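You operate a simulated robot arm through the tools that you are given. There is no shell and no other tool.

You run a simulated two-armed robot. Do the job below in one go: nothing can be reset, and whatever is moved stays where it is left.

## Task
Brake the cart, then pin, clip and tighten the strap over the crate.
Fine: the winch window ends at TIGHT, the pointer in the green.

The check looks at the end state, three seconds after you hand in, the way a careful person would. Anything else that was tipped, shoved, dropped, spilled or broken makes it a failure.

## Robot
Two 7-joint arms with two-finger parallel grippers on one trunk that stands fixed in place. Base frame: the origin is at the foot of the trunk, x ahead of it, y to its left, z up. Lengths are in mm, angles in degrees, forces in N, time in s.
The left shoulder is at [70, 163, 1195], the right one opposite. With the tool pointing down near the work surface each hand reaches from about 360 to 880 mm from the base axis, measured 20 degrees to its own side. Payload 3.43 kg a hand.
Tool frame (each hand has its own): the origin (TCP) lies between the finger pads and is the grasp point; the fingertips stand 34 mm ahead of it; z points along the fingers, y is the line along which they close. The gripper opens to 128 mm. The fingers are 24 mm wide and 12 mm thick; the gripper's body (48 by 130 mm) begins 96 mm behind the TCP.
Orientation is that of the tool frame in the base frame, as a unit quaternion [w, x, y, z]. With the fingers straight down and closing along the base's y, the tool's x points along the base's -x, its y along +y and its z along -z.

## Interface
- The arms move only by the tool servo_tool. It takes "left_plan", "right_plan" or both (then of equal length, played together; a hand with none holds still); each is one flat list of numbers, 6 for each row, row after row: the shift along the tool's x, y, z in m, then the turn, a rotation vector about the tool's x, y, z in rad. In form: [tx, ty, tz, rx, ry, rz, tx, ty, tz, rx, ry, rz, ...]. A call has 1 to 20 rows; each row shifts and turns the commanded pose from where the row before left it, along the tool's axes as they then stand. "left_gripper" and "right_gripper" are, for a hand that has rows, the finger opening in m, from 0 to 0.128, set as the call begins (left out, the last holds). Rows are played at 5 a second. More than 50 mm and 8.6 degrees between two rows, or a gripper value outside its range, and nothing of the call is played. A pose out of reach is approached as far as the arm can. The call stops where the force on the tool passes 40 N (or 10 N more than at its start, if that is more) or the arm is blocked; 0.2 s more then pass. Each finger travels about 153 mm/s and halts on what it meets, pressing with about 34 N; the grip force reading is that of the motor and also rises with nothing between the fingers. The clock runs only during rows and for 0.2 s after the last one: add rows that do not move to give the fingers time. It gives the time, the measured TCP pose, the force on the tool (base axes), the opening and the grip force at its end, in the units of the frame above (readings bear some noise), with the torque about the TCP (base axes, N m) and any sound that the robot's microphone picked up.
- Cameras (640 x 400 px; columns grow to the right, rows downward): "scene" is now at [94.4, 43.2, 1410.9]; the picture's right is [0.61, -0.79, 0.00], its down [-0.55, -0.42, -0.72] and it looks along [0.57, 0.44, -0.69] (base axes); focal length 324 px, centre (320, 200). "left" rides on the left gripper at [76, 11, -160] in its tool frame; the picture's right is [-0.15, 0.99, 0.00], its down [-0.88, -0.13, -0.46] and it looks along [-0.45, -0.07, 0.89] (tool axes); focal length 234 px, centre (320, 200). "right" rides on the right gripper at [76, -11, -160] in its tool frame; the picture's right is [0.15, 0.99, 0.00], its down [-0.88, 0.13, -0.46] and it looks along [-0.45, 0.07, 0.89] (tool axes); focal length 234 px, centre (320, 200).
- camera(camera): a new picture of that camera. It takes no simulated time.
- raise_lower(by): slides the trunk up (or, below 0, down) by that many mm; the arms and the scene camera ride with it, the base frame stays. It gives what a move gives, with no picture.
- head_to(pan, tilt): turns the head with the scene camera to pan (to the left, within 86 degrees either way) and tilt (down, from -29 to 69), counted from straight ahead of the robot. It gives what a move gives.
- pixel_to_xyz(camera, pixels): there is no depth. For up to 12 entries [column, row, z] of the newest picture of that camera ("zoom" is the newest enlarged one), the place [x, y] in the base frame at which the ray of that pixel passes the height z, good to about 2 mm, but the place of the scene camera against the robot may be out by one fixed shift of up to 25 mm in any direction. It takes no simulated time.
- enlarge(camera, box): a new picture of the part [left, top, right, bottom] of that camera's present view, enlarged. It takes no simulated time.
- close_job(): hands the job in; it is judged then, once.

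Leave the grippers open and the arms clear of the work at the hand-in unless told otherwise.

The tools are called after ">>>" as name(argument=value, ...) on one line, values as JSON. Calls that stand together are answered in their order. servo_tool: Moves the arms, as the interface text tells. Its arguments: {"type":"object","properties":{"left_plan":{"type":"array"},"left_gripper":{"type":"number"},"right_plan":{"type":"array"},"right_gripper":{"type":"number"}},"required":[]} The other tools are called the same way: raise_lower (by) slides the trunk up or down; head_to (pan, tilt) turns the head that bears the scene camera; camera (camera) takes a picture; pixel_to_xyz (camera, pixels) gives the place at which the rays of pixels pass given heights; enlarge (camera, box) takes an enlarged picture of a part of a camera's view; close_job () hands the job in.

At the start:

```text
time: 0.0
left_tool_pos: [340.1, 496.5, 1139.2]
left_tcp_rot: [0.0, 0.0, 1.0, 0.0]
left_ft_force: [-0.4, 0.0, -1.0]
left_moment: [0.0, 0.01, -0.02]
left_grip_width: 128.1
left_gripper_force: 0.0
right_tool_pos: [592.0, 103.2, 1120.0]
right_tcp_rot: [0.0, -0.001, 1.0, 0.0]
right_ft_force: [-0.2, 0.2, -0.3]
right_moment: [-0.01, 0.0, -0.02]
right_grip_width: 127.9
right_gripper_force: 0.2
trunk travel left (down, up): [-675.0, 265.0]
head pan, tilt: [37.5, 43.7]
```

scene: 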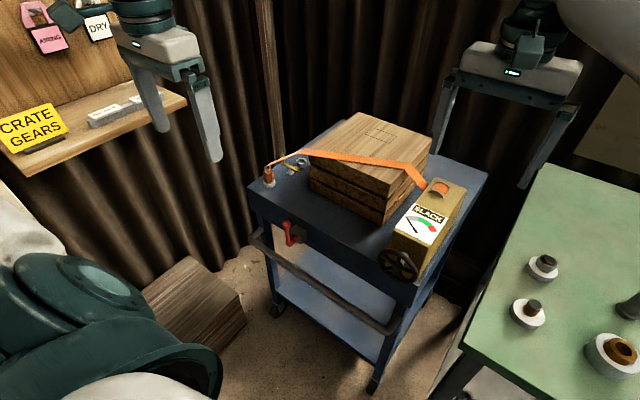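
right: 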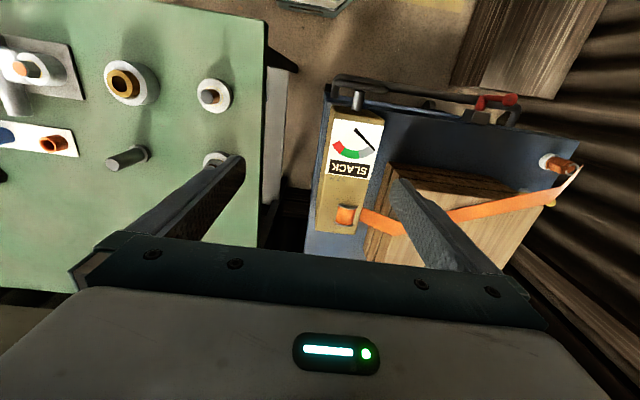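
left: 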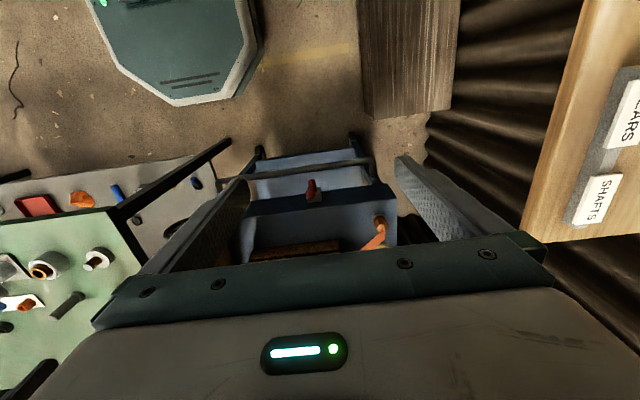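

I see a blue cart with a crate, an orange strap, a winch box reading SLACK with a handwheel, and a red brake lever on the cart's front edge. I'll enlarge several parts of the scene view to look at the details.

>>> enlarge(camera="scene", box=[240, 130, 340, 260])

>>> enlarge(camera="scene", box=[360, 160, 480, 290])

>>> enlarge(camera="scene", box=[230, 90, 500, 400])

>>> enlarge(camera="right", box=[300, 60, 600, 270])

>>> enlarge(camera="left", box=[220, 130, 420, 270])

```text
3.08 times, centred on (290, 195) of scene
```

zoom: 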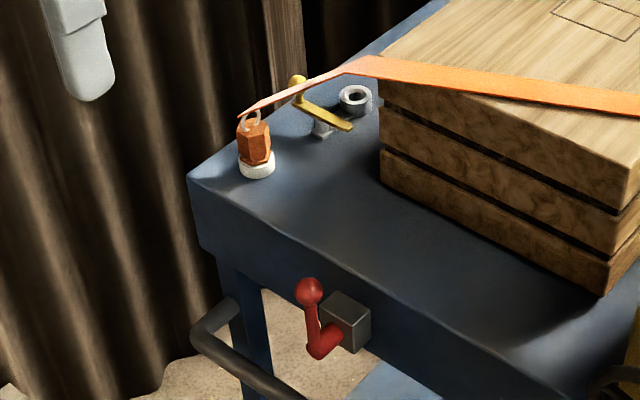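

```text
3.08 times, centred on (420, 225) of scene
```

zoom: 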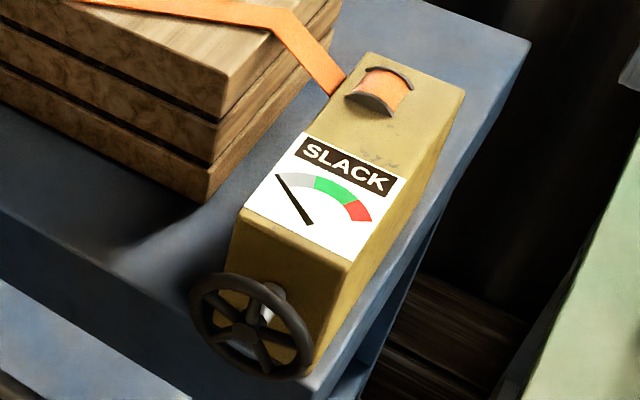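

```text
1.29 times, centred on (365, 245) of scene
```

zoom: 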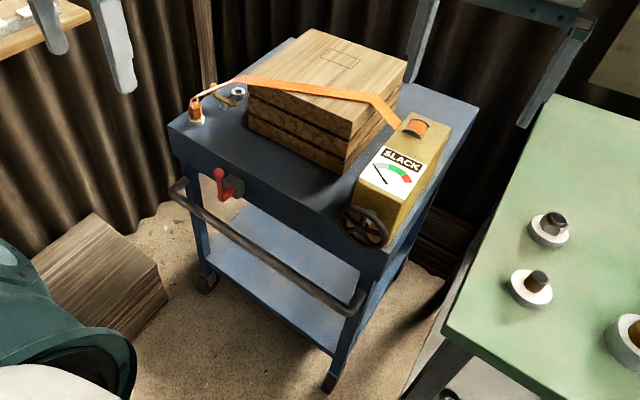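

```text
1.90 times, centred on (450, 165) of right
```

zoom: 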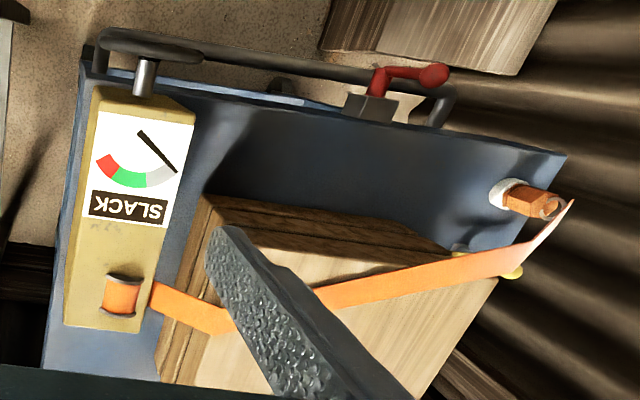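

```text
2.86 times, centred on (320, 200) of left
```

zoom: 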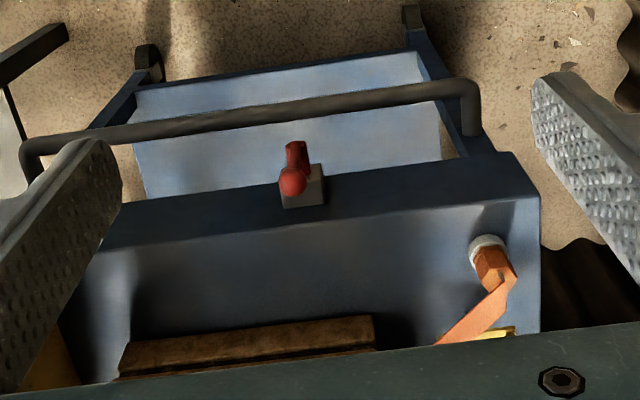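

The strap's end pin (orange hex, white collar) stands at scene (269,180), the grey socket at (302,162), the yellow clip lever at (290,165), the red brake at (290,235) and the wheel at (398,265). To find the heights I'll intersect rays from several cameras at several heights.

>>> pixel_to_xyz(camera="scene", pixels=[[269, 186, 700], [269, 186, 800], [269, 186, 900], [289, 223, 700], [289, 223, 800], [289, 223, 900], [398, 265, 700], [398, 265, 800], [398, 265, 900]])

>>> pixel_to_xyz(camera="left", pixels=[[379, 219, 700], [379, 219, 800], [379, 219, 900], [311, 193, 700], [311, 193, 800], [311, 193, 900]])

>>> pixel_to_xyz(camera="right", pixels=[[547, 162, 700], [547, 162, 800], [547, 162, 900], [513, 99, 700], [513, 99, 800], [513, 99, 900], [360, 90, 700], [360, 90, 800], [360, 90, 900]])

```text
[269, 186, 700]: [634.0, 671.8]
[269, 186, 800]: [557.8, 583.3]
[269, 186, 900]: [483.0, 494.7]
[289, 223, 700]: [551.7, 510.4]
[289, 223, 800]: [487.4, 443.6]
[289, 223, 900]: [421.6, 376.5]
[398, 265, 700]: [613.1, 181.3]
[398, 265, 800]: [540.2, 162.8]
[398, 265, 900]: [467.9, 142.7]
```

```text
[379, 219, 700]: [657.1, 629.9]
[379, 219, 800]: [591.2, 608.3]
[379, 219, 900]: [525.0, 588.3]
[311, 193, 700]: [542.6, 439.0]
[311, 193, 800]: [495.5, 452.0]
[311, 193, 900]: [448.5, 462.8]
```

```text
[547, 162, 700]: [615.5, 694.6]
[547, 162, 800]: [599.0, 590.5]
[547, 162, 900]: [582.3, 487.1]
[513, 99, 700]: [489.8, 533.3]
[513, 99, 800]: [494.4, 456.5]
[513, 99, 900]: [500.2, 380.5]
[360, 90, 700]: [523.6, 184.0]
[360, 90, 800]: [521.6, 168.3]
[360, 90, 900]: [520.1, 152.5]
```

Rays agree on roughly z≈780 for the pin's base and z≈800 for the brake ball. Before moving, I'll look around: turning the head left to read the wall cards.

>>> head_to(pan=60, tilt=25)

>>> camera(camera="scene")

>>> head_to(pan=0, tilt=40)

>>> camera(camera="scene")

>>> head_to(pan=35, tilt=50)

>>> camera(camera="scene")

```text
time: 0.9
left_tool_pos: [340.0, 495.6, 1139.6]
left_tcp_rot: [-0.001, 0.0, 1.0, 0.0]
left_ft_force: [0.2, -0.2, 0.2]
left_moment: [-0.01, -0.04, 0.01]
left_grip_width: 128.1
left_gripper_force: 0.1
right_tool_pos: [593.4, 102.5, 1120.2]
right_tcp_rot: [0.0, 0.001, 1.0, -0.001]
right_ft_force: [0.0, -0.1, 0.1]
right_moment: [0.01, 0.01, -0.01]
right_grip_width: 128.1
right_gripper_force: 0.1
trunk travel left (down, up): [-675.0, 265.0]
head pan, tilt: [60.0, 25.0]
```

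```text
taken
```

scene: 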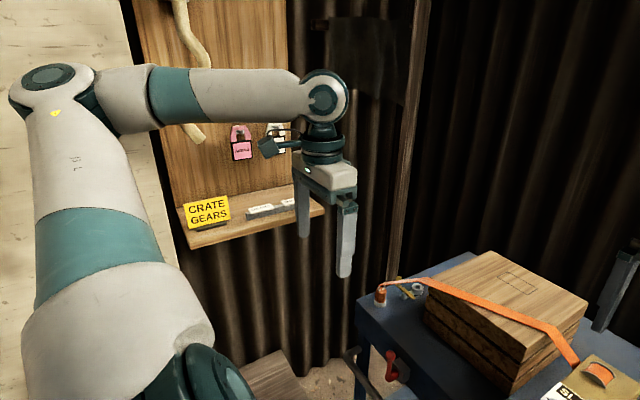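

```text
time: 2.2
left_tool_pos: [340.1, 496.0, 1139.5]
left_tcp_rot: [0.0, 0.0, 1.0, 0.0]
left_ft_force: [-0.6, -0.2, 0.1]
left_moment: [-0.01, 0.0, 0.03]
left_grip_width: 128.2
left_gripper_force: 0.0
right_tool_pos: [591.8, 102.7, 1119.9]
right_tcp_rot: [0.0, 0.0, 1.0, 0.0]
right_ft_force: [-0.7, -0.3, 0.4]
right_moment: [-0.01, -0.02, 0.04]
right_grip_width: 128.1
right_gripper_force: 0.0
trunk travel left (down, up): [-675.0, 265.0]
head pan, tilt: [0.0, 40.0]
```

```text
taken
```

scene: 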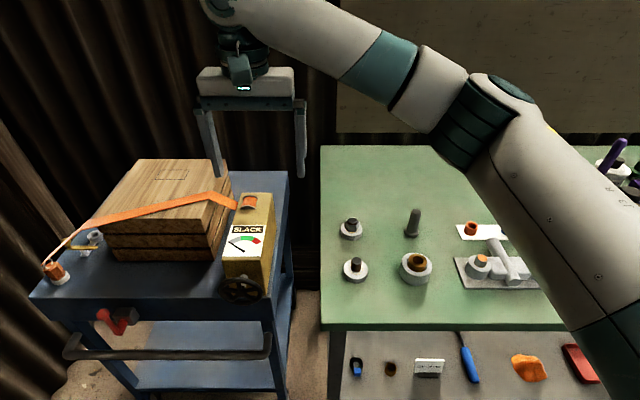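

```text
time: 3.2
left_tool_pos: [340.8, 496.7, 1139.0]
left_tcp_rot: [0.0, 0.0, 1.0, 0.0]
left_ft_force: [0.3, 0.0, -0.5]
left_moment: [0.0, -0.04, -0.02]
left_grip_width: 127.9
left_gripper_force: 0.0
right_tool_pos: [592.7, 103.9, 1120.5]
right_tcp_rot: [-0.001, 0.0, 1.0, 0.0]
right_ft_force: [0.6, -0.1, 0.7]
right_moment: [-0.02, 0.02, 0.02]
right_grip_width: 127.8
right_gripper_force: 0.1
trunk travel left (down, up): [-675.0, 265.0]
head pan, tilt: [35.0, 50.0]
```

```text
taken
```

scene: 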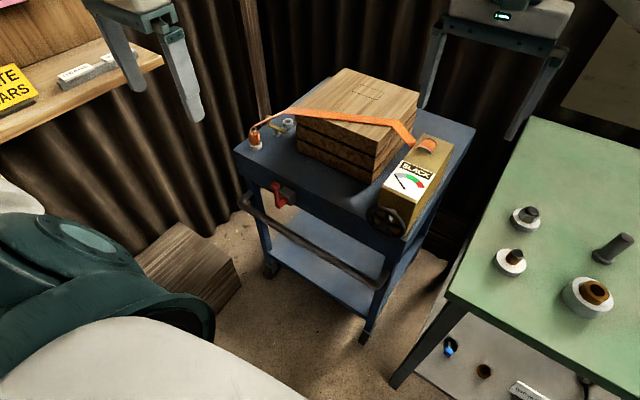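

I can't fully judge clearance of the left wall shelf, so I'll triangulate the shelf label (left camera (597,200), scene about (110,60)) before moving the left hand over the cart.

>>> pixel_to_xyz(camera="left", pixels=[[597, 200, 900], [597, 200, 1000], [597, 200, 1100], [521, 238, 900], [521, 238, 1000], [521, 238, 1100]])

>>> pixel_to_xyz(camera="scene", pixels=[[108, 61, 900], [108, 61, 1000], [108, 61, 1100], [163, 63, 900], [163, 63, 1000], [163, 63, 1100], [256, 146, 780], [289, 123, 780], [278, 184, 780]])

>>> enlarge(camera="scene", box=[230, 100, 330, 220])

```text
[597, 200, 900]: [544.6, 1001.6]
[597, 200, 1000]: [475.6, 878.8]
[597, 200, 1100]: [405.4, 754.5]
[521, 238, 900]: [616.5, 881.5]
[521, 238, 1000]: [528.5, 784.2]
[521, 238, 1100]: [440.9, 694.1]
```

```text
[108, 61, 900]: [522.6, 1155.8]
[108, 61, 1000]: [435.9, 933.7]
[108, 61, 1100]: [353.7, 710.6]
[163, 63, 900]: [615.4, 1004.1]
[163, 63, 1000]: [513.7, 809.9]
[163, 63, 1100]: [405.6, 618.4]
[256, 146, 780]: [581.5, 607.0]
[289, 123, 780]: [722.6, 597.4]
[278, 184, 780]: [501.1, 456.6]
```

```text
3.33 times, centred on (280, 160) of scene
```

zoom: 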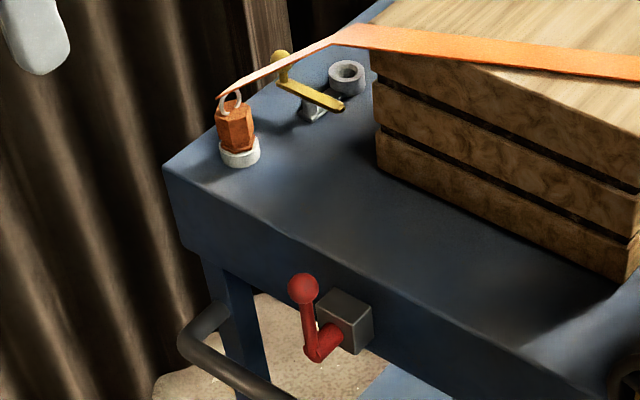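

The shelf is at z≈1030 with y above about 770, so the left hand can safely go to around (480, 560, 1000). I'll move there to look down on the pin and clip area with the left camera.

>>> servo_tool(left_plan=[-0.028, 0.0128, 0.028, 0, 0, 0, -0.028, 0.0128, 0.028, 0, 0, 0, -0.028, 0.0128, 0.028, 0, 0, 0, -0.028, 0.0128, 0.028, 0, 0, 0, -0.028, 0.0128, 0.028, 0, 0, 0])

>>> camera(camera="left")

>>> camera(camera="scene")

```text
time: 4.4
left_tool_pos: [480.9, 561.3, 998.8]
left_tcp_rot: [-0.001, 0.0, 1.0, 0.0]
left_ft_force: [0.1, 0.0, -0.1]
left_moment: [-0.01, 0.03, 0.01]
left_grip_width: 127.9
left_gripper_force: 0.0
right_tool_pos: [594.2, 102.6, 1119.4]
right_tcp_rot: [0.0, 0.0, 1.0, 0.0]
right_ft_force: [0.4, -0.7, -0.4]
right_moment: [-0.02, 0.01, -0.01]
right_grip_width: 128.1
right_gripper_force: 0.2
trunk travel left (down, up): [-675.0, 265.0]
head pan, tilt: [35.0, 50.0]
```

```text
taken
```

left: 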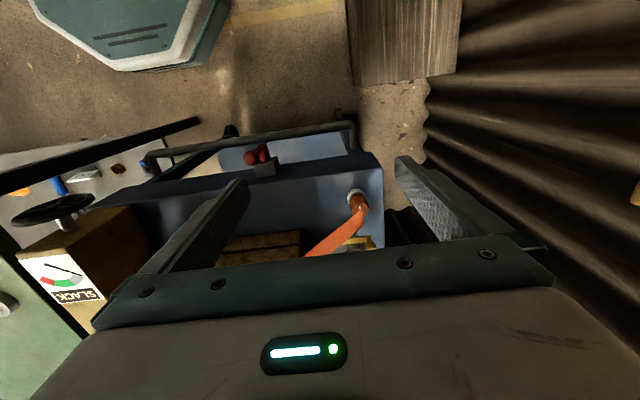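

```text
taken
```

scene: 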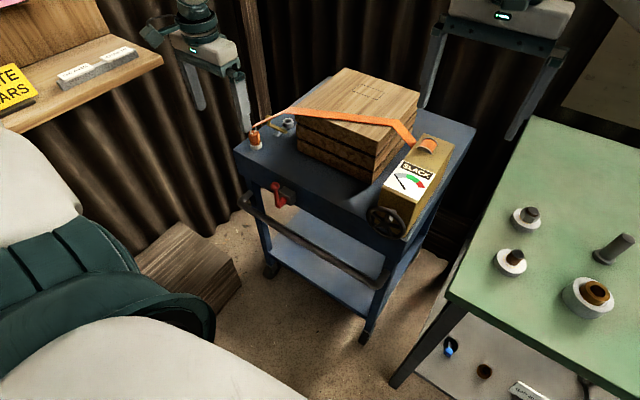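

The hand body hides the far part of the cart. I'll move the left hand 120 mm forward at the same height (fingertips about 966, well above everything) to see the socket and clip.

>>> servo_tool(left_plan=[-0.04, 0.0, 0, 0, 0, 0, -0.04, 0.0, 0, 0, 0, 0, -0.04, 0, 0, 0, 0, 0])

>>> camera(camera="left")

>>> enlarge(camera="left", box=[220, 90, 440, 240])

```text
time: 5.2
left_tool_pos: [602.2, 558.8, 998.2]
left_tcp_rot: [0.0, 0.0, 1.0, 0.0]
left_ft_force: [0.5, -0.3, 0.7]
left_moment: [0.02, 0.02, -0.03]
left_grip_width: 128.0
left_gripper_force: 0.2
right_tool_pos: [594.5, 103.6, 1119.3]
right_tcp_rot: [-0.001, 0.0, 1.0, 0.0]
right_ft_force: [0.5, 0.3, 0.3]
right_moment: [0.01, 0.04, 0.0]
right_grip_width: 127.9
right_gripper_force: 0.0
trunk travel left (down, up): [-675.0, 265.0]
head pan, tilt: [35.0, 50.0]
```

```text
taken
```

left: 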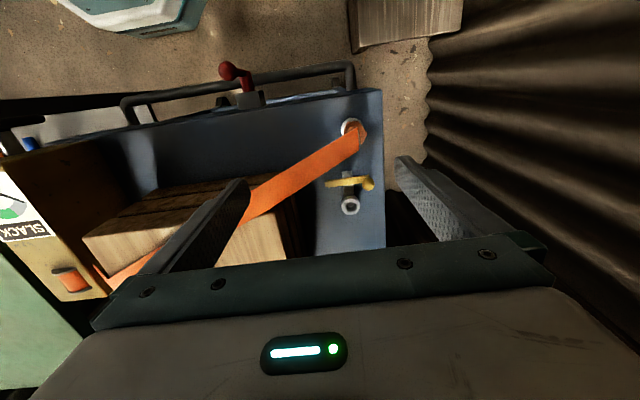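

```text
2.67 times, centred on (330, 165) of left
```

zoom: 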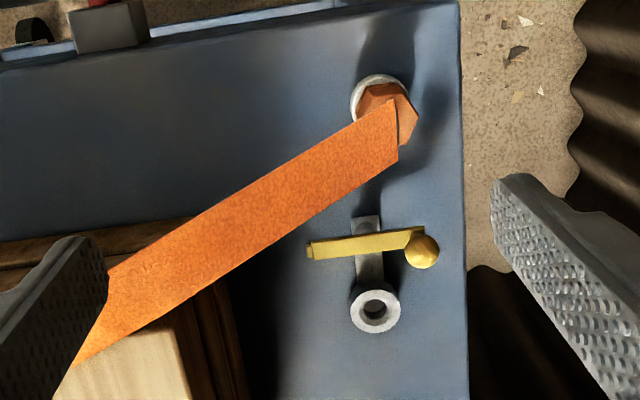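

Clear view: socket ring at left-zoom (375,308), a yellow clip bar with a ball knob at (422,250) lying on a grey bracket, pin's white seat at (385,105). I'll enlarge further from both cameras.

>>> enlarge(camera="left", box=[315, 105, 395, 225])

>>> enlarge(camera="scene", box=[240, 100, 310, 160])

>>> enlarge(camera="left", box=[200, 50, 290, 120])

>>> enlarge(camera="scene", box=[260, 170, 310, 220])

>>> pixel_to_xyz(camera="left", pixels=[[351, 207, 770], [351, 207, 790], [351, 128, 780], [368, 184, 800], [325, 184, 800], [225, 72, 800], [228, 72, 830], [383, 90, 770], [385, 245, 770], [100, 133, 770]])

```text
3.33 times, centred on (355, 165) of left
```

zoom: 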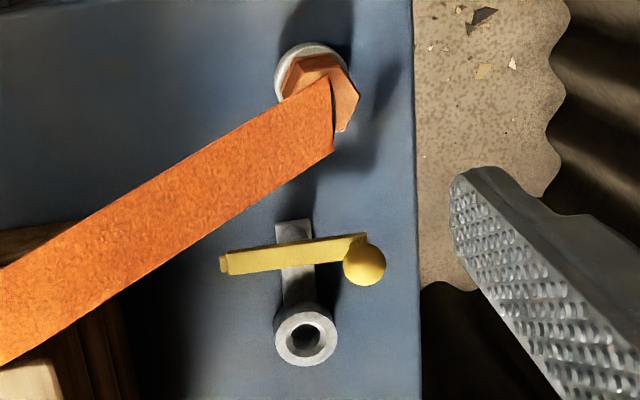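

```text
6.67 times, centred on (275, 130) of scene
```

zoom: 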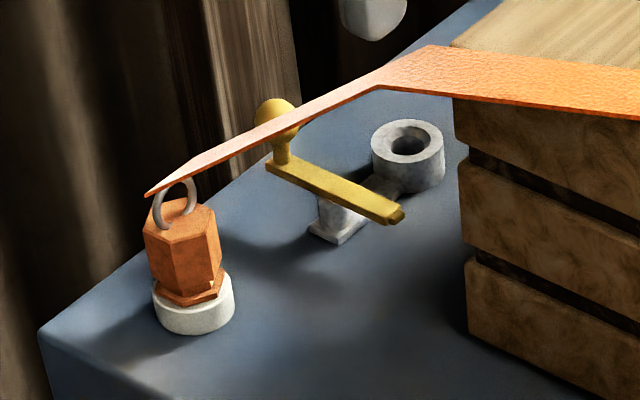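

```text
5.71 times, centred on (245, 85) of left
```

zoom: 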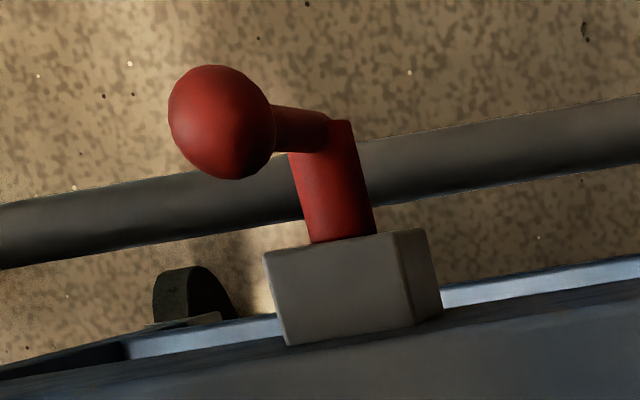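

```text
8.00 times, centred on (285, 195) of scene
```

zoom: 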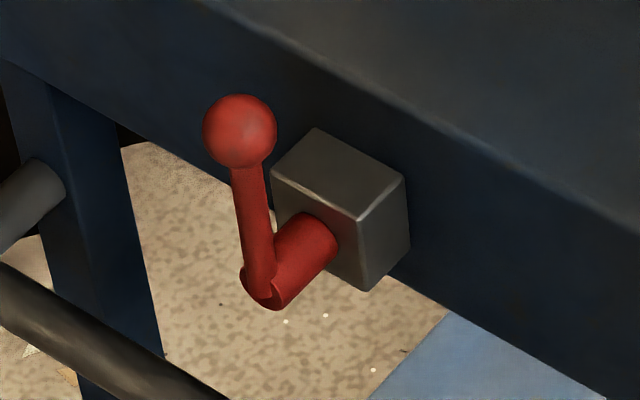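

```text
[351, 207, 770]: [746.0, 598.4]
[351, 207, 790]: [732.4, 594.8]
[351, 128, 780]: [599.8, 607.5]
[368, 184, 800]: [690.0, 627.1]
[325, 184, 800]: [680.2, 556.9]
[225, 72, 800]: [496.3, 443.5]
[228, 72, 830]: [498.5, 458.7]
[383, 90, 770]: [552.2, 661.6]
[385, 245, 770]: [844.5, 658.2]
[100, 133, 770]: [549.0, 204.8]
```

The clip is a pivoting bar: knob at its +y end, tongue at its −y end, pivoting on a post beside the socket. The brake lever stands straight up on a horizontal axle on the cart's front. I'll pull the left hand back and tilt it forward to inspect the brake box front-on.

>>> servo_tool(left_plan=[0.0389, -0.0156, 0.0, 0, 0, 0, 0.0389, -0.0156, 0.0, 0, 0, 0, 0.0389, -0.0156, 0.0, 0, 0, 0, 0.0389, -0.0156, 0.0, 0, 0, 0, 0.0389, -0.0156, 0.0, 0, 0, 0, 0.0389, -0.0156, 0.0, 0, 0, 0, 0.0389, -0.0156, 0.0, 0, 0, 0, 0, 0, 0.034, 0, -0.13, 0, 0, 0, 0.034, 0, -0.13, 0, 0, 0, 0, 0, -0.13, 0, 0, 0, 0, 0, -0.13, 0, 0, 0, 0, 0, -0.13, 0, 0, 0, 0, 0, -0.13, 0])

>>> camera(camera="left")

>>> camera(camera="scene")

```text
time: 8.0
left_tool_pos: [370.8, 500.2, 921.4]
left_tcp_rot: [0.381, 0.0, 0.925, -0.002]
left_ft_force: [-0.5, 0.6, 0.1]
left_moment: [-0.02, -0.03, 0.03]
left_grip_width: 128.1
left_gripper_force: 0.0
left hand out of reach, approached as far as the arm can: row 9, 10, 11, 12, 13
right_tool_pos: [591.7, 103.8, 1120.3]
right_tcp_rot: [-0.001, 0.0, 1.0, 0.0]
right_ft_force: [-0.2, -0.5, 0.5]
right_moment: [-0.04, -0.05, -0.03]
right_grip_width: 128.0
right_gripper_force: 0.0
trunk travel left (down, up): [-675.0, 265.0]
head pan, tilt: [35.0, 50.0]
```

```text
taken
```

left: 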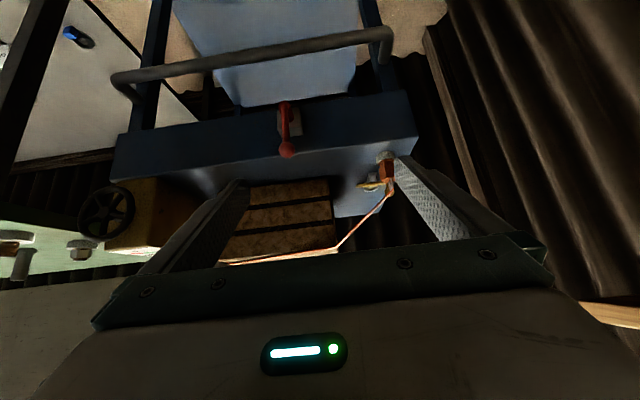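

```text
taken
```

scene: 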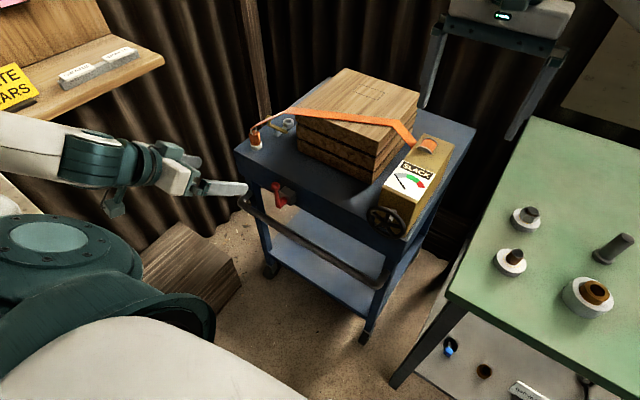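

The hand reached as far as it could, and the view (upside-down) shows the brake at left-camera (287,130). I'll enlarge it and the pin/clip from this side angle.

>>> enlarge(camera="left", box=[250, 85, 340, 170])

>>> enlarge(camera="left", box=[340, 130, 410, 210])

>>> enlarge(camera="left", box=[60, 160, 200, 250])

>>> pixel_to_xyz(camera="left", pixels=[[287, 150, 780], [287, 150, 800], [287, 150, 820], [284, 107, 740], [284, 107, 760], [250, 52, 700], [250, 52, 650], [107, 211, 780], [107, 211, 800]])

```text
4.71 times, centred on (295, 128) of left
```

zoom: 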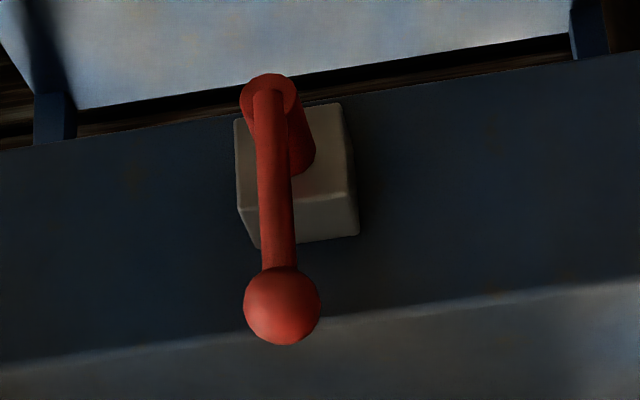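

```text
5.00 times, centred on (375, 170) of left
```

zoom: 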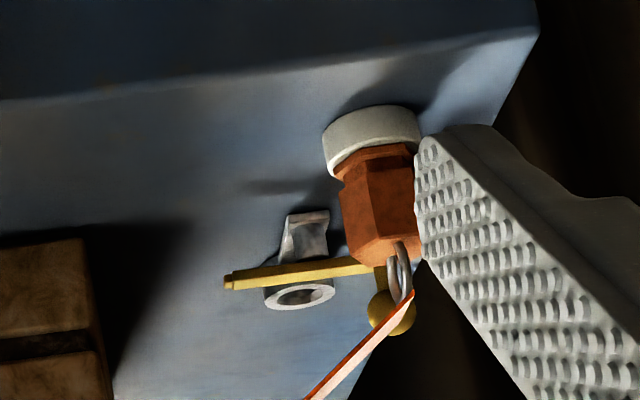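

```text
4.44 times, centred on (130, 205) of left
```

zoom: 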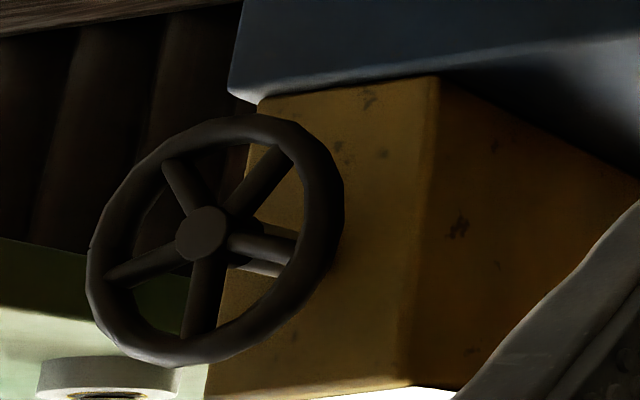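

```text
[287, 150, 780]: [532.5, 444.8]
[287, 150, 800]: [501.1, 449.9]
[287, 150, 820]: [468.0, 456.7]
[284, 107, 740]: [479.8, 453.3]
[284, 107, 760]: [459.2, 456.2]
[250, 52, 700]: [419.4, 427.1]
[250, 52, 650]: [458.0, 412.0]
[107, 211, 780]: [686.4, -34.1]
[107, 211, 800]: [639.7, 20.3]
```

The lever's ball is about (497, 452, 803), radius ~11 mm, on an arm ~65 mm long rising from an axle along x at z≈738. I'll untilt the left hand so it points straight down again, then check the pose.

>>> servo_tool(left_plan=[0, 0, 0, 0, 0.13, 0, 0, 0, 0, 0, 0.13, 0, 0, 0, 0, 0, 0.13, 0, 0, 0, 0, 0, 0.13, 0, 0, 0, 0, 0, 0.13, 0, 0, 0, 0, 0, 0.13, 0, 0, 0, 0, 0, 0, 0])

```text
time: 9.6
left_tool_pos: [368.7, 499.9, 920.8]
left_tcp_rot: [-0.001, 0.0, 1.0, 0.001]
left_ft_force: [0.0, -0.1, 0.5]
left_moment: [0.01, -0.03, 0.0]
left_grip_width: 128.0
left_gripper_force: 0.1
right_tool_pos: [592.1, 103.1, 1120.0]
right_tcp_rot: [0.0, 0.0, 1.0, 0.0]
right_ft_force: [-0.1, -0.2, 0.1]
right_moment: [0.01, -0.03, 0.01]
right_grip_width: 127.9
right_gripper_force: 0.1
trunk travel left (down, up): [-675.0, 265.0]
head pan, tilt: [35.0, 50.0]
```

The pose is exact again. Next I turn the left hand −90° about its axis (fingers will close along x) and bring it above the brake ball at about (495, 452), staying at z≈921, with a 50 mm opening.

>>> servo_tool(left_plan=[0, 0, 0, 0, 0, -0.1309, 0, 0, 0, 0, 0, -0.1309, 0, 0, 0, 0, 0, -0.1309, 0, 0, 0, 0, 0, -0.1309, 0, 0, 0, 0, 0, -0.1309, 0, 0, 0, 0, 0, -0.1309, 0, 0, 0, 0, 0, -0.1309, 0, 0, 0, 0, 0, -0.1309, 0, 0, 0, 0, 0, -0.1309, 0, 0, 0, 0, 0, -0.1309, 0, 0, 0, 0, 0, -0.1309, 0, 0, 0, 0, 0, -0.1309, 0.016, -0.042, 0, 0, 0, 0, 0.016, -0.042, 0, 0, 0, 0, 0.016, -0.042, 0, 0, 0, 0, 0, 0, 0, 0, 0, 0], left_gripper=0.05)

>>> camera(camera="left")

>>> camera(camera="scene")

```text
time: 13.0
left_tool_pos: [496.5, 452.2, 921.6]
left_tcp_rot: [0.0, -0.707, 0.707, 0.0]
left_ft_force: [-0.4, 0.4, 1.9]
left_moment: [-0.02, -0.02, -0.01]
left_grip_width: 49.9
left_gripper_force: 0.0
right_tool_pos: [591.4, 104.2, 1120.2]
right_tcp_rot: [0.001, 0.001, 1.0, -0.001]
right_ft_force: [-0.2, 0.1, -0.2]
right_moment: [-0.01, -0.03, 0.0]
right_grip_width: 128.3
right_gripper_force: 0.0
trunk travel left (down, up): [-675.0, 265.0]
head pan, tilt: [35.0, 50.0]
```

```text
taken
```

left: 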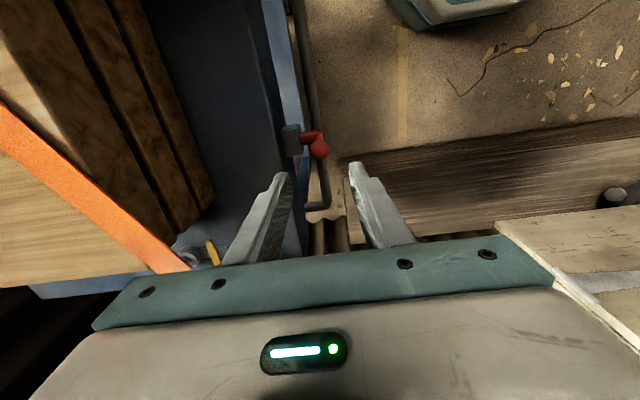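

```text
taken
```

scene: 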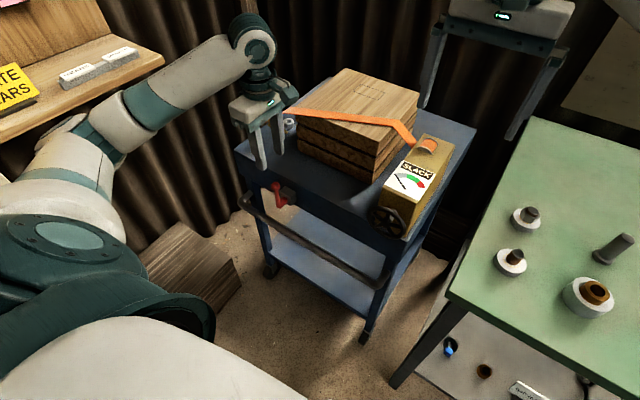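

I'll enlarge the brake region in the left camera to pin down the ball centre.

>>> enlarge(camera="left", box=[270, 110, 350, 220])

>>> pixel_to_xyz(camera="left", pixels=[[320, 149, 790], [320, 149, 800], [320, 149, 810], [290, 140, 750], [290, 140, 770], [304, 140, 738], [313, 90, 700], [313, 90, 650]])

```text
3.64 times, centred on (310, 165) of left
```

zoom: 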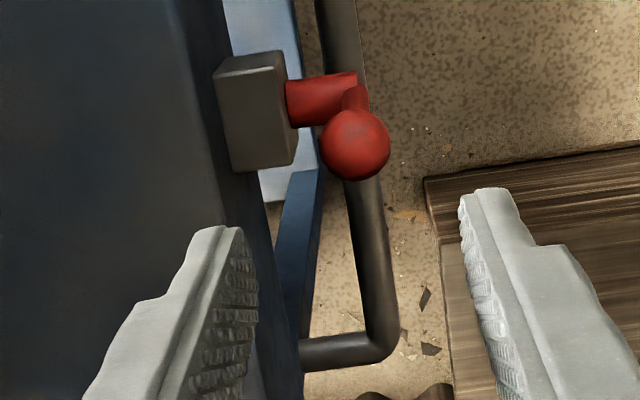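

```text
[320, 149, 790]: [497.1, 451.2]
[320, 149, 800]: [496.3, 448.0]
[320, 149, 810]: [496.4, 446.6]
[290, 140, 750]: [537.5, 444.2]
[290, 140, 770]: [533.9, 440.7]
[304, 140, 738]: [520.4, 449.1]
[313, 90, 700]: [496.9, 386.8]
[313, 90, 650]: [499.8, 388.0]
```

Ball centre ≈ (496.5, 450, 803). I'll close the left fingers, place them on the ball's +y side (y≈484), then lower until the tips are at z≈795, ready for a gentle sideways push test.

>>> servo_tool(left_plan=[-0.034, 0, 0, 0, 0, 0, 0, 0, 0, 0, 0, 0, 0, 0, 0.031, 0, 0, 0, 0, 0, 0.031, 0, 0, 0, 0, 0, 0.031, 0, 0, 0, 0, 0, 0, 0, 0, 0], left_gripper=0.0)

>>> enlarge(camera="left", box=[240, 60, 400, 240])

>>> enlarge(camera="scene", box=[220, 100, 340, 220])

```text
time: 14.4
left_tool_pos: [495.7, 486.8, 828.2]
left_tcp_rot: [0.0, -0.707, 0.708, 0.0]
left_ft_force: [0.3, 0.3, -0.1]
left_moment: [-0.03, 0.03, -0.01]
left_grip_width: 0.1
left_gripper_force: 33.0
right_tool_pos: [592.7, 102.2, 1119.8]
right_tcp_rot: [0.0, 0.0, 1.0, 0.0]
right_ft_force: [-0.9, -0.3, -0.5]
right_moment: [-0.02, -0.05, 0.0]
right_grip_width: 127.8
right_gripper_force: 0.0
trunk travel left (down, up): [-675.0, 265.0]
head pan, tilt: [35.0, 50.0]
```

```text
2.22 times, centred on (320, 150) of left
```

zoom: 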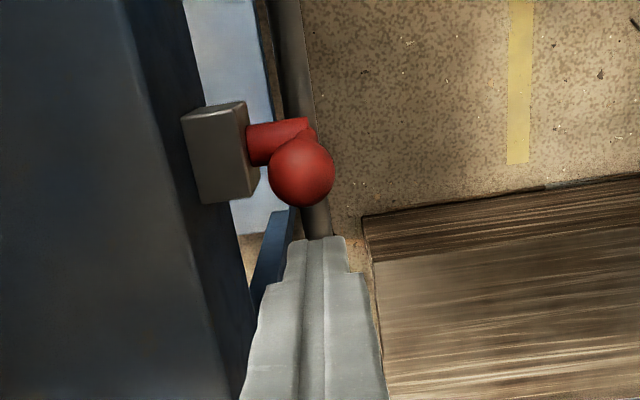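

```text
3.33 times, centred on (280, 160) of scene
```

zoom: 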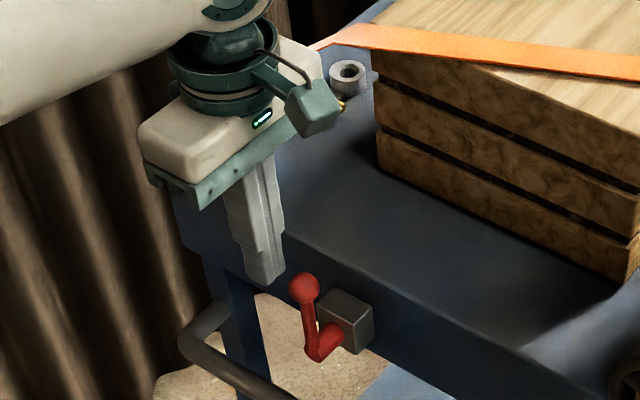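

Fingers are beside the ball with about 14 mm gap. I'll push gently toward −y: 18 mm in total, i.e. a few mm of contact, and read the force.

>>> servo_tool(left_plan=[0.01, 0, 0, 0, 0, 0, 0.004, 0, 0, 0, 0, 0, 0.004, 0, 0, 0, 0, 0])

>>> enlarge(camera="left", box=[240, 60, 400, 240])

```text
time: 15.2
left_tool_pos: [495.4, 469.4, 828.0]
left_tcp_rot: [0.0, -0.706, 0.708, 0.0]
left_ft_force: [-0.3, 3.0, -0.5]
left_moment: [0.11, -0.02, -0.01]
left_grip_width: 0.0
left_gripper_force: 33.5
right_tool_pos: [593.7, 103.8, 1120.3]
right_tcp_rot: [0.001, 0.0, 1.0, 0.001]
right_ft_force: [-0.2, -0.8, -0.1]
right_moment: [-0.03, 0.0, 0.02]
right_grip_width: 127.8
right_gripper_force: 0.1
trunk travel left (down, up): [-675.0, 265.0]
head pan, tilt: [35.0, 50.0]
```

```text
2.22 times, centred on (320, 150) of left
```

zoom: 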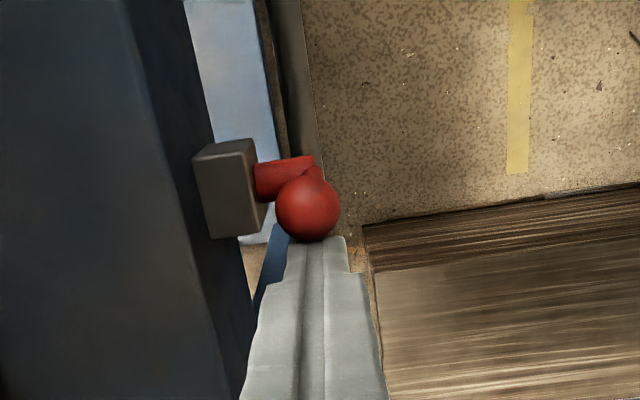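

Contact is made with 3 N. I'll push another 6 mm and watch whether the force keeps rising or the lever swings.

>>> servo_tool(left_plan=[0.003, 0, 0, 0, 0, 0, 0.003, 0, 0, 0, 0, 0])

>>> enlarge(camera="left", box=[240, 60, 400, 240])

>>> enlarge(camera="scene", box=[240, 160, 320, 230])

```text
time: 15.8
left_tool_pos: [496.7, 462.5, 828.3]
left_tcp_rot: [0.0, -0.707, 0.708, -0.001]
left_ft_force: [-0.7, 3.0, 0.7]
left_moment: [0.09, 0.05, -0.01]
left_grip_width: 0.0
left_gripper_force: 33.2
right_tool_pos: [592.2, 103.6, 1120.3]
right_tcp_rot: [0.001, -0.001, 1.0, -0.001]
right_ft_force: [0.5, 0.6, -0.2]
right_moment: [-0.02, 0.02, -0.01]
right_grip_width: 128.0
right_gripper_force: 0.0
trunk travel left (down, up): [-675.0, 265.0]
head pan, tilt: [35.0, 50.0]
```

```text
2.22 times, centred on (320, 150) of left
```

zoom: 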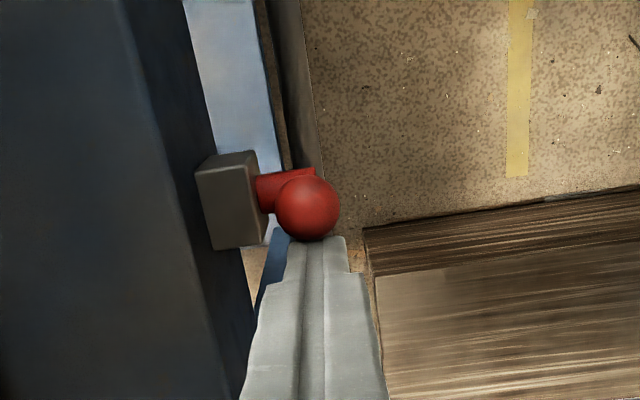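

```text
5.71 times, centred on (280, 195) of scene
```

zoom: 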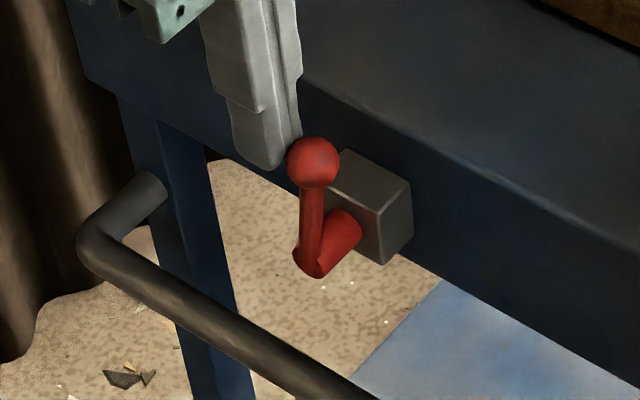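

Force stays at 3 N and the arm is now tilting toward −y: the lever turns that way freely. I'll follow its arc to about 45°.

>>> servo_tool(left_plan=[0.0067, 0, 0, 0, 0, 0, 0.0067, 0, 0, 0, 0, 0, 0.006, 0, 0.001, 0, 0, 0, 0.006, 0, 0.001, 0, 0, 0, 0.005, 0, 0.002, 0, 0, 0, 0.005, 0, 0.002, 0, 0, 0, 0.004, 0, 0.003, 0, 0, 0, 0.004, 0, 0.003, 0, 0, 0])

>>> enlarge(camera="left", box=[240, 60, 400, 240])

>>> enlarge(camera="scene", box=[240, 160, 320, 230])

```text
time: 17.6
left_tool_pos: [496.9, 418.0, 816.0]
left_tcp_rot: [0.0, 0.707, -0.707, 0.0]
left_ft_force: [0.6, 4.1, 0.9]
left_moment: [0.1, 0.02, 0.02]
left_grip_width: 0.0
left_gripper_force: 32.9
right_tool_pos: [592.0, 103.1, 1120.6]
right_tcp_rot: [0.0, 0.0, 1.0, 0.0]
right_ft_force: [0.5, -0.1, 0.2]
right_moment: [0.04, 0.01, 0.0]
right_grip_width: 128.0
right_gripper_force: 0.0
trunk travel left (down, up): [-675.0, 265.0]
head pan, tilt: [35.0, 50.0]
```

```text
2.22 times, centred on (320, 150) of left
```

zoom: 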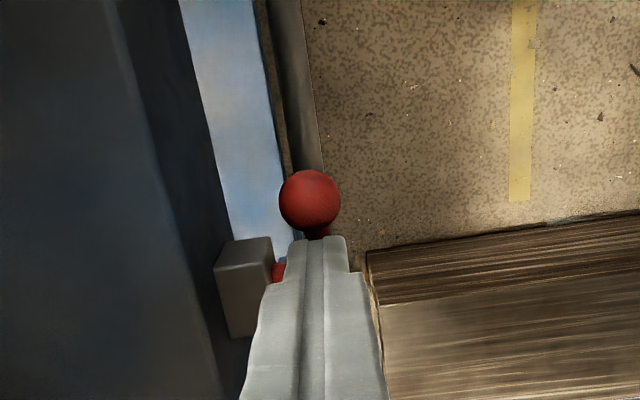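

```text
5.71 times, centred on (280, 195) of scene
```

zoom: 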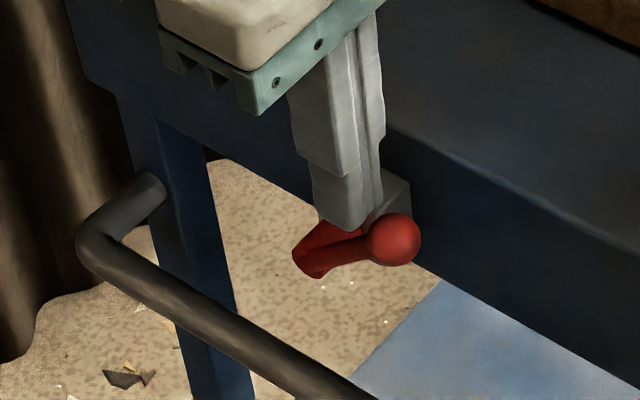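

The lever is at about 46° with 4 N. I continue along the arc toward horizontal, the fingertip now pressing on the arm just inside the ball.

>>> servo_tool(left_plan=[0.004, 0, 0.005, 0, 0, 0, 0.004, 0, 0.005, 0, 0, 0, 0.003, 0, 0.005, 0, 0, 0, 0.003, 0, 0.005, 0, 0, 0, 0.002, 0, 0.005, 0, 0, 0, 0, 0, 0.005, 0, 0, 0])

>>> enlarge(camera="left", box=[240, 60, 400, 240])

>>> enlarge(camera="scene", box=[240, 160, 320, 230])

```text
time: 19.0
left_tool_pos: [497.5, 402.3, 785.7]
left_tcp_rot: [0.0, -0.707, 0.708, 0.0]
left_ft_force: [-0.1, -0.9, 4.2]
left_moment: [0.0, 0.01, 0.0]
left_grip_width: 0.1
left_gripper_force: 33.1
right_tool_pos: [593.3, 103.5, 1119.6]
right_tcp_rot: [0.0, 0.0, 1.0, -0.001]
right_ft_force: [0.6, 0.0, 0.5]
right_moment: [-0.01, -0.05, -0.02]
right_grip_width: 128.0
right_gripper_force: 0.1
trunk travel left (down, up): [-675.0, 265.0]
head pan, tilt: [35.0, 50.0]
```

```text
2.22 times, centred on (320, 150) of left
```

zoom: 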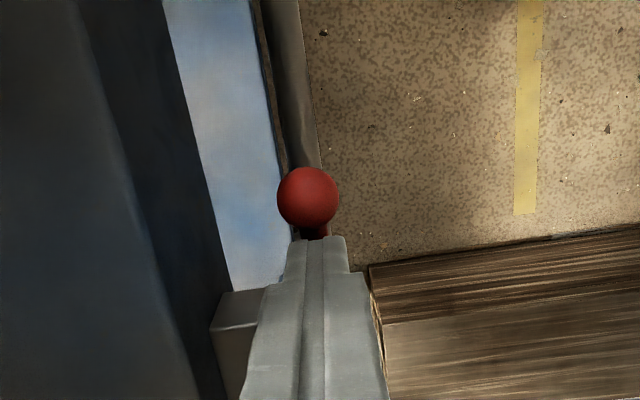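

```text
5.71 times, centred on (280, 195) of scene
```

zoom: 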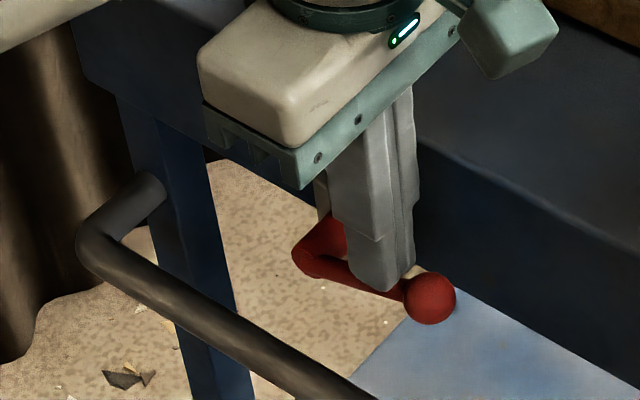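

About 72° now, 4 N. I keep pressing down slowly, watching for a click or rising force.

>>> servo_tool(left_plan=[0, 0, 0.004, 0, 0, 0, 0, 0, 0.004, 0, 0, 0, 0, 0, 0.004, 0, 0, 0, 0, 0, 0.004, 0, 0, 0])

>>> enlarge(camera="scene", box=[240, 160, 320, 230])

```text
time: 20.0
left_tool_pos: [496.1, 403.2, 769.8]
left_tcp_rot: [-0.001, 0.707, -0.707, 0.0]
left_ft_force: [-0.2, -0.7, 1.6]
left_moment: [-0.07, -0.01, -0.01]
left_grip_width: 0.2
left_gripper_force: 33.3
right_tool_pos: [592.0, 104.2, 1119.9]
right_tcp_rot: [0.0, 0.0, 1.0, 0.0]
right_ft_force: [0.4, -0.7, 0.1]
right_moment: [0.01, 0.0, 0.0]
right_grip_width: 127.7
right_gripper_force: 0.1
trunk travel left (down, up): [-675.0, 265.0]
head pan, tilt: [35.0, 50.0]
```

```text
5.71 times, centred on (280, 195) of scene
```

zoom: 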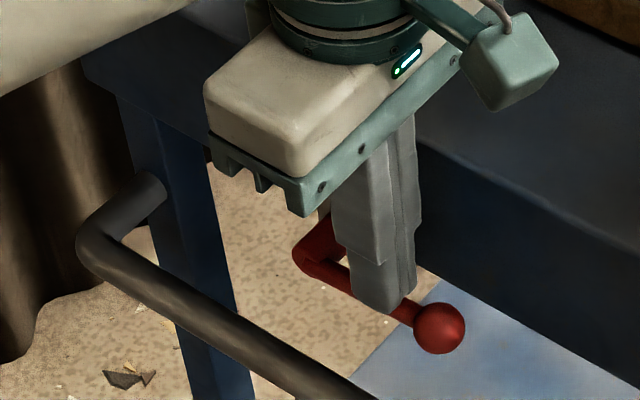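

About 90° with low force and no stop yet. I continue the arc past horizontal.

>>> servo_tool(left_plan=[0, 0, 0.004, 0, 0, 0, 0, 0, 0.004, 0, 0, 0, 0, 0, 0.004, 0, 0, 0])

>>> enlarge(camera="scene", box=[240, 160, 320, 230])

```text
time: 20.9
left_tool_pos: [496.1, 403.0, 763.8]
left_tcp_rot: [-0.005, 0.707, -0.707, 0.003]
left_ft_force: [-10.9, -4.0, 26.5]
left_moment: [-0.37, 0.43, -0.24]
left_grip_width: 0.0
left_gripper_force: 32.8
right_tool_pos: [590.1, 101.5, 1120.8]
right_tcp_rot: [0.001, 0.0, 1.0, 0.0]
right_ft_force: [-0.8, -0.1, 0.0]
right_moment: [0.0, 0.01, -0.01]
right_grip_width: 128.0
right_gripper_force: 0.0
trunk travel left (down, up): [-675.0, 265.0]
head pan, tilt: [35.0, 50.0]
stopped in row 3 (left hand): the force on the tool passed its limit at 42 N (the readings are from after the stop); the commanded pose is now the measured one
```

```text
5.71 times, centred on (280, 195) of scene
```

zoom: 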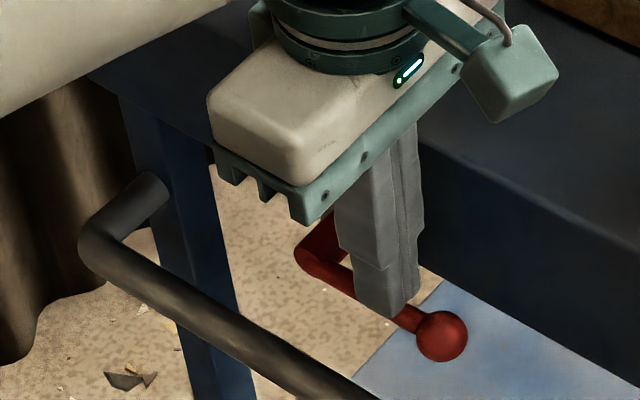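

The lever met its end stop at about 95° (force limit tripped). I'll lift the hand straight up and check that the lever stays and that the cart hasn't moved.

>>> servo_tool(left_plan=[0, 0, -0.01, 0, 0, 0, 0, 0, -0.03, 0, 0, 0, 0, 0, -0.04, 0, 0, 0, 0, 0, -0.04, 0, 0, 0, 0, 0, -0.04, 0, 0, 0, 0, 0, 0, 0, 0, 0])

>>> camera(camera="scene")

>>> enlarge(camera="scene", box=[240, 160, 320, 230])

>>> enlarge(camera="left", box=[200, 60, 440, 240])

```text
time: 22.3
left_tool_pos: [497.8, 403.4, 921.4]
left_tcp_rot: [0.004, -0.707, 0.707, -0.001]
left_ft_force: [-0.4, 0.8, 0.0]
left_moment: [0.01, 0.04, 0.02]
left_grip_width: 0.0
left_gripper_force: 32.7
right_tool_pos: [592.5, 103.1, 1120.5]
right_tcp_rot: [0.0, 0.0, 1.0, 0.0]
right_ft_force: [-0.2, 0.6, 0.1]
right_moment: [-0.03, 0.02, 0.01]
right_grip_width: 128.2
right_gripper_force: 0.1
trunk travel left (down, up): [-675.0, 265.0]
head pan, tilt: [35.0, 50.0]
```

```text
taken
```

scene: 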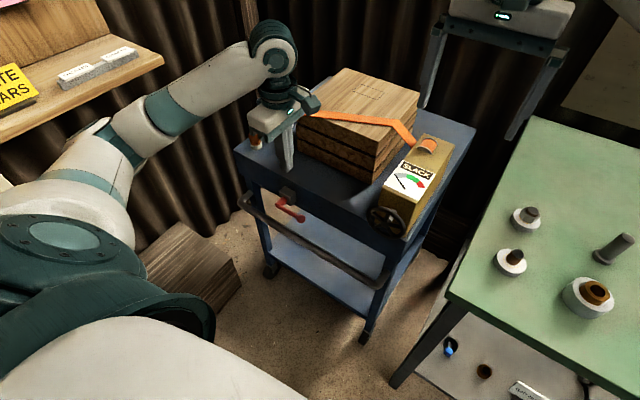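

```text
5.71 times, centred on (280, 195) of scene
```

zoom: 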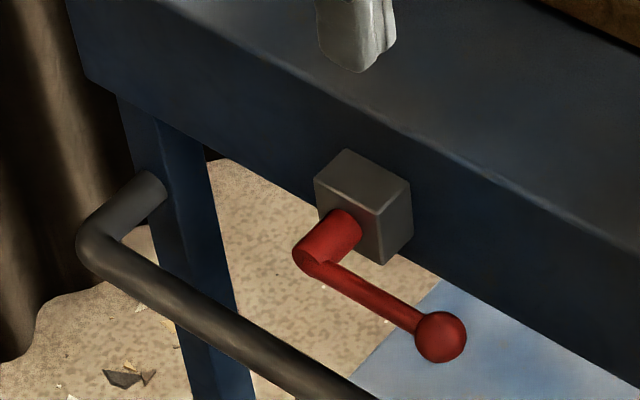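

```text
2.22 times, centred on (320, 150) of left
```

zoom: 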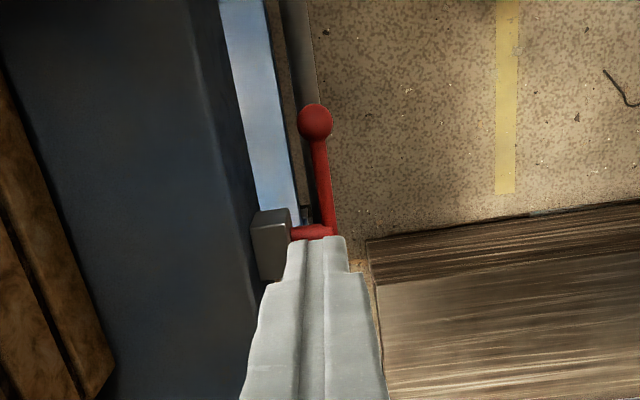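

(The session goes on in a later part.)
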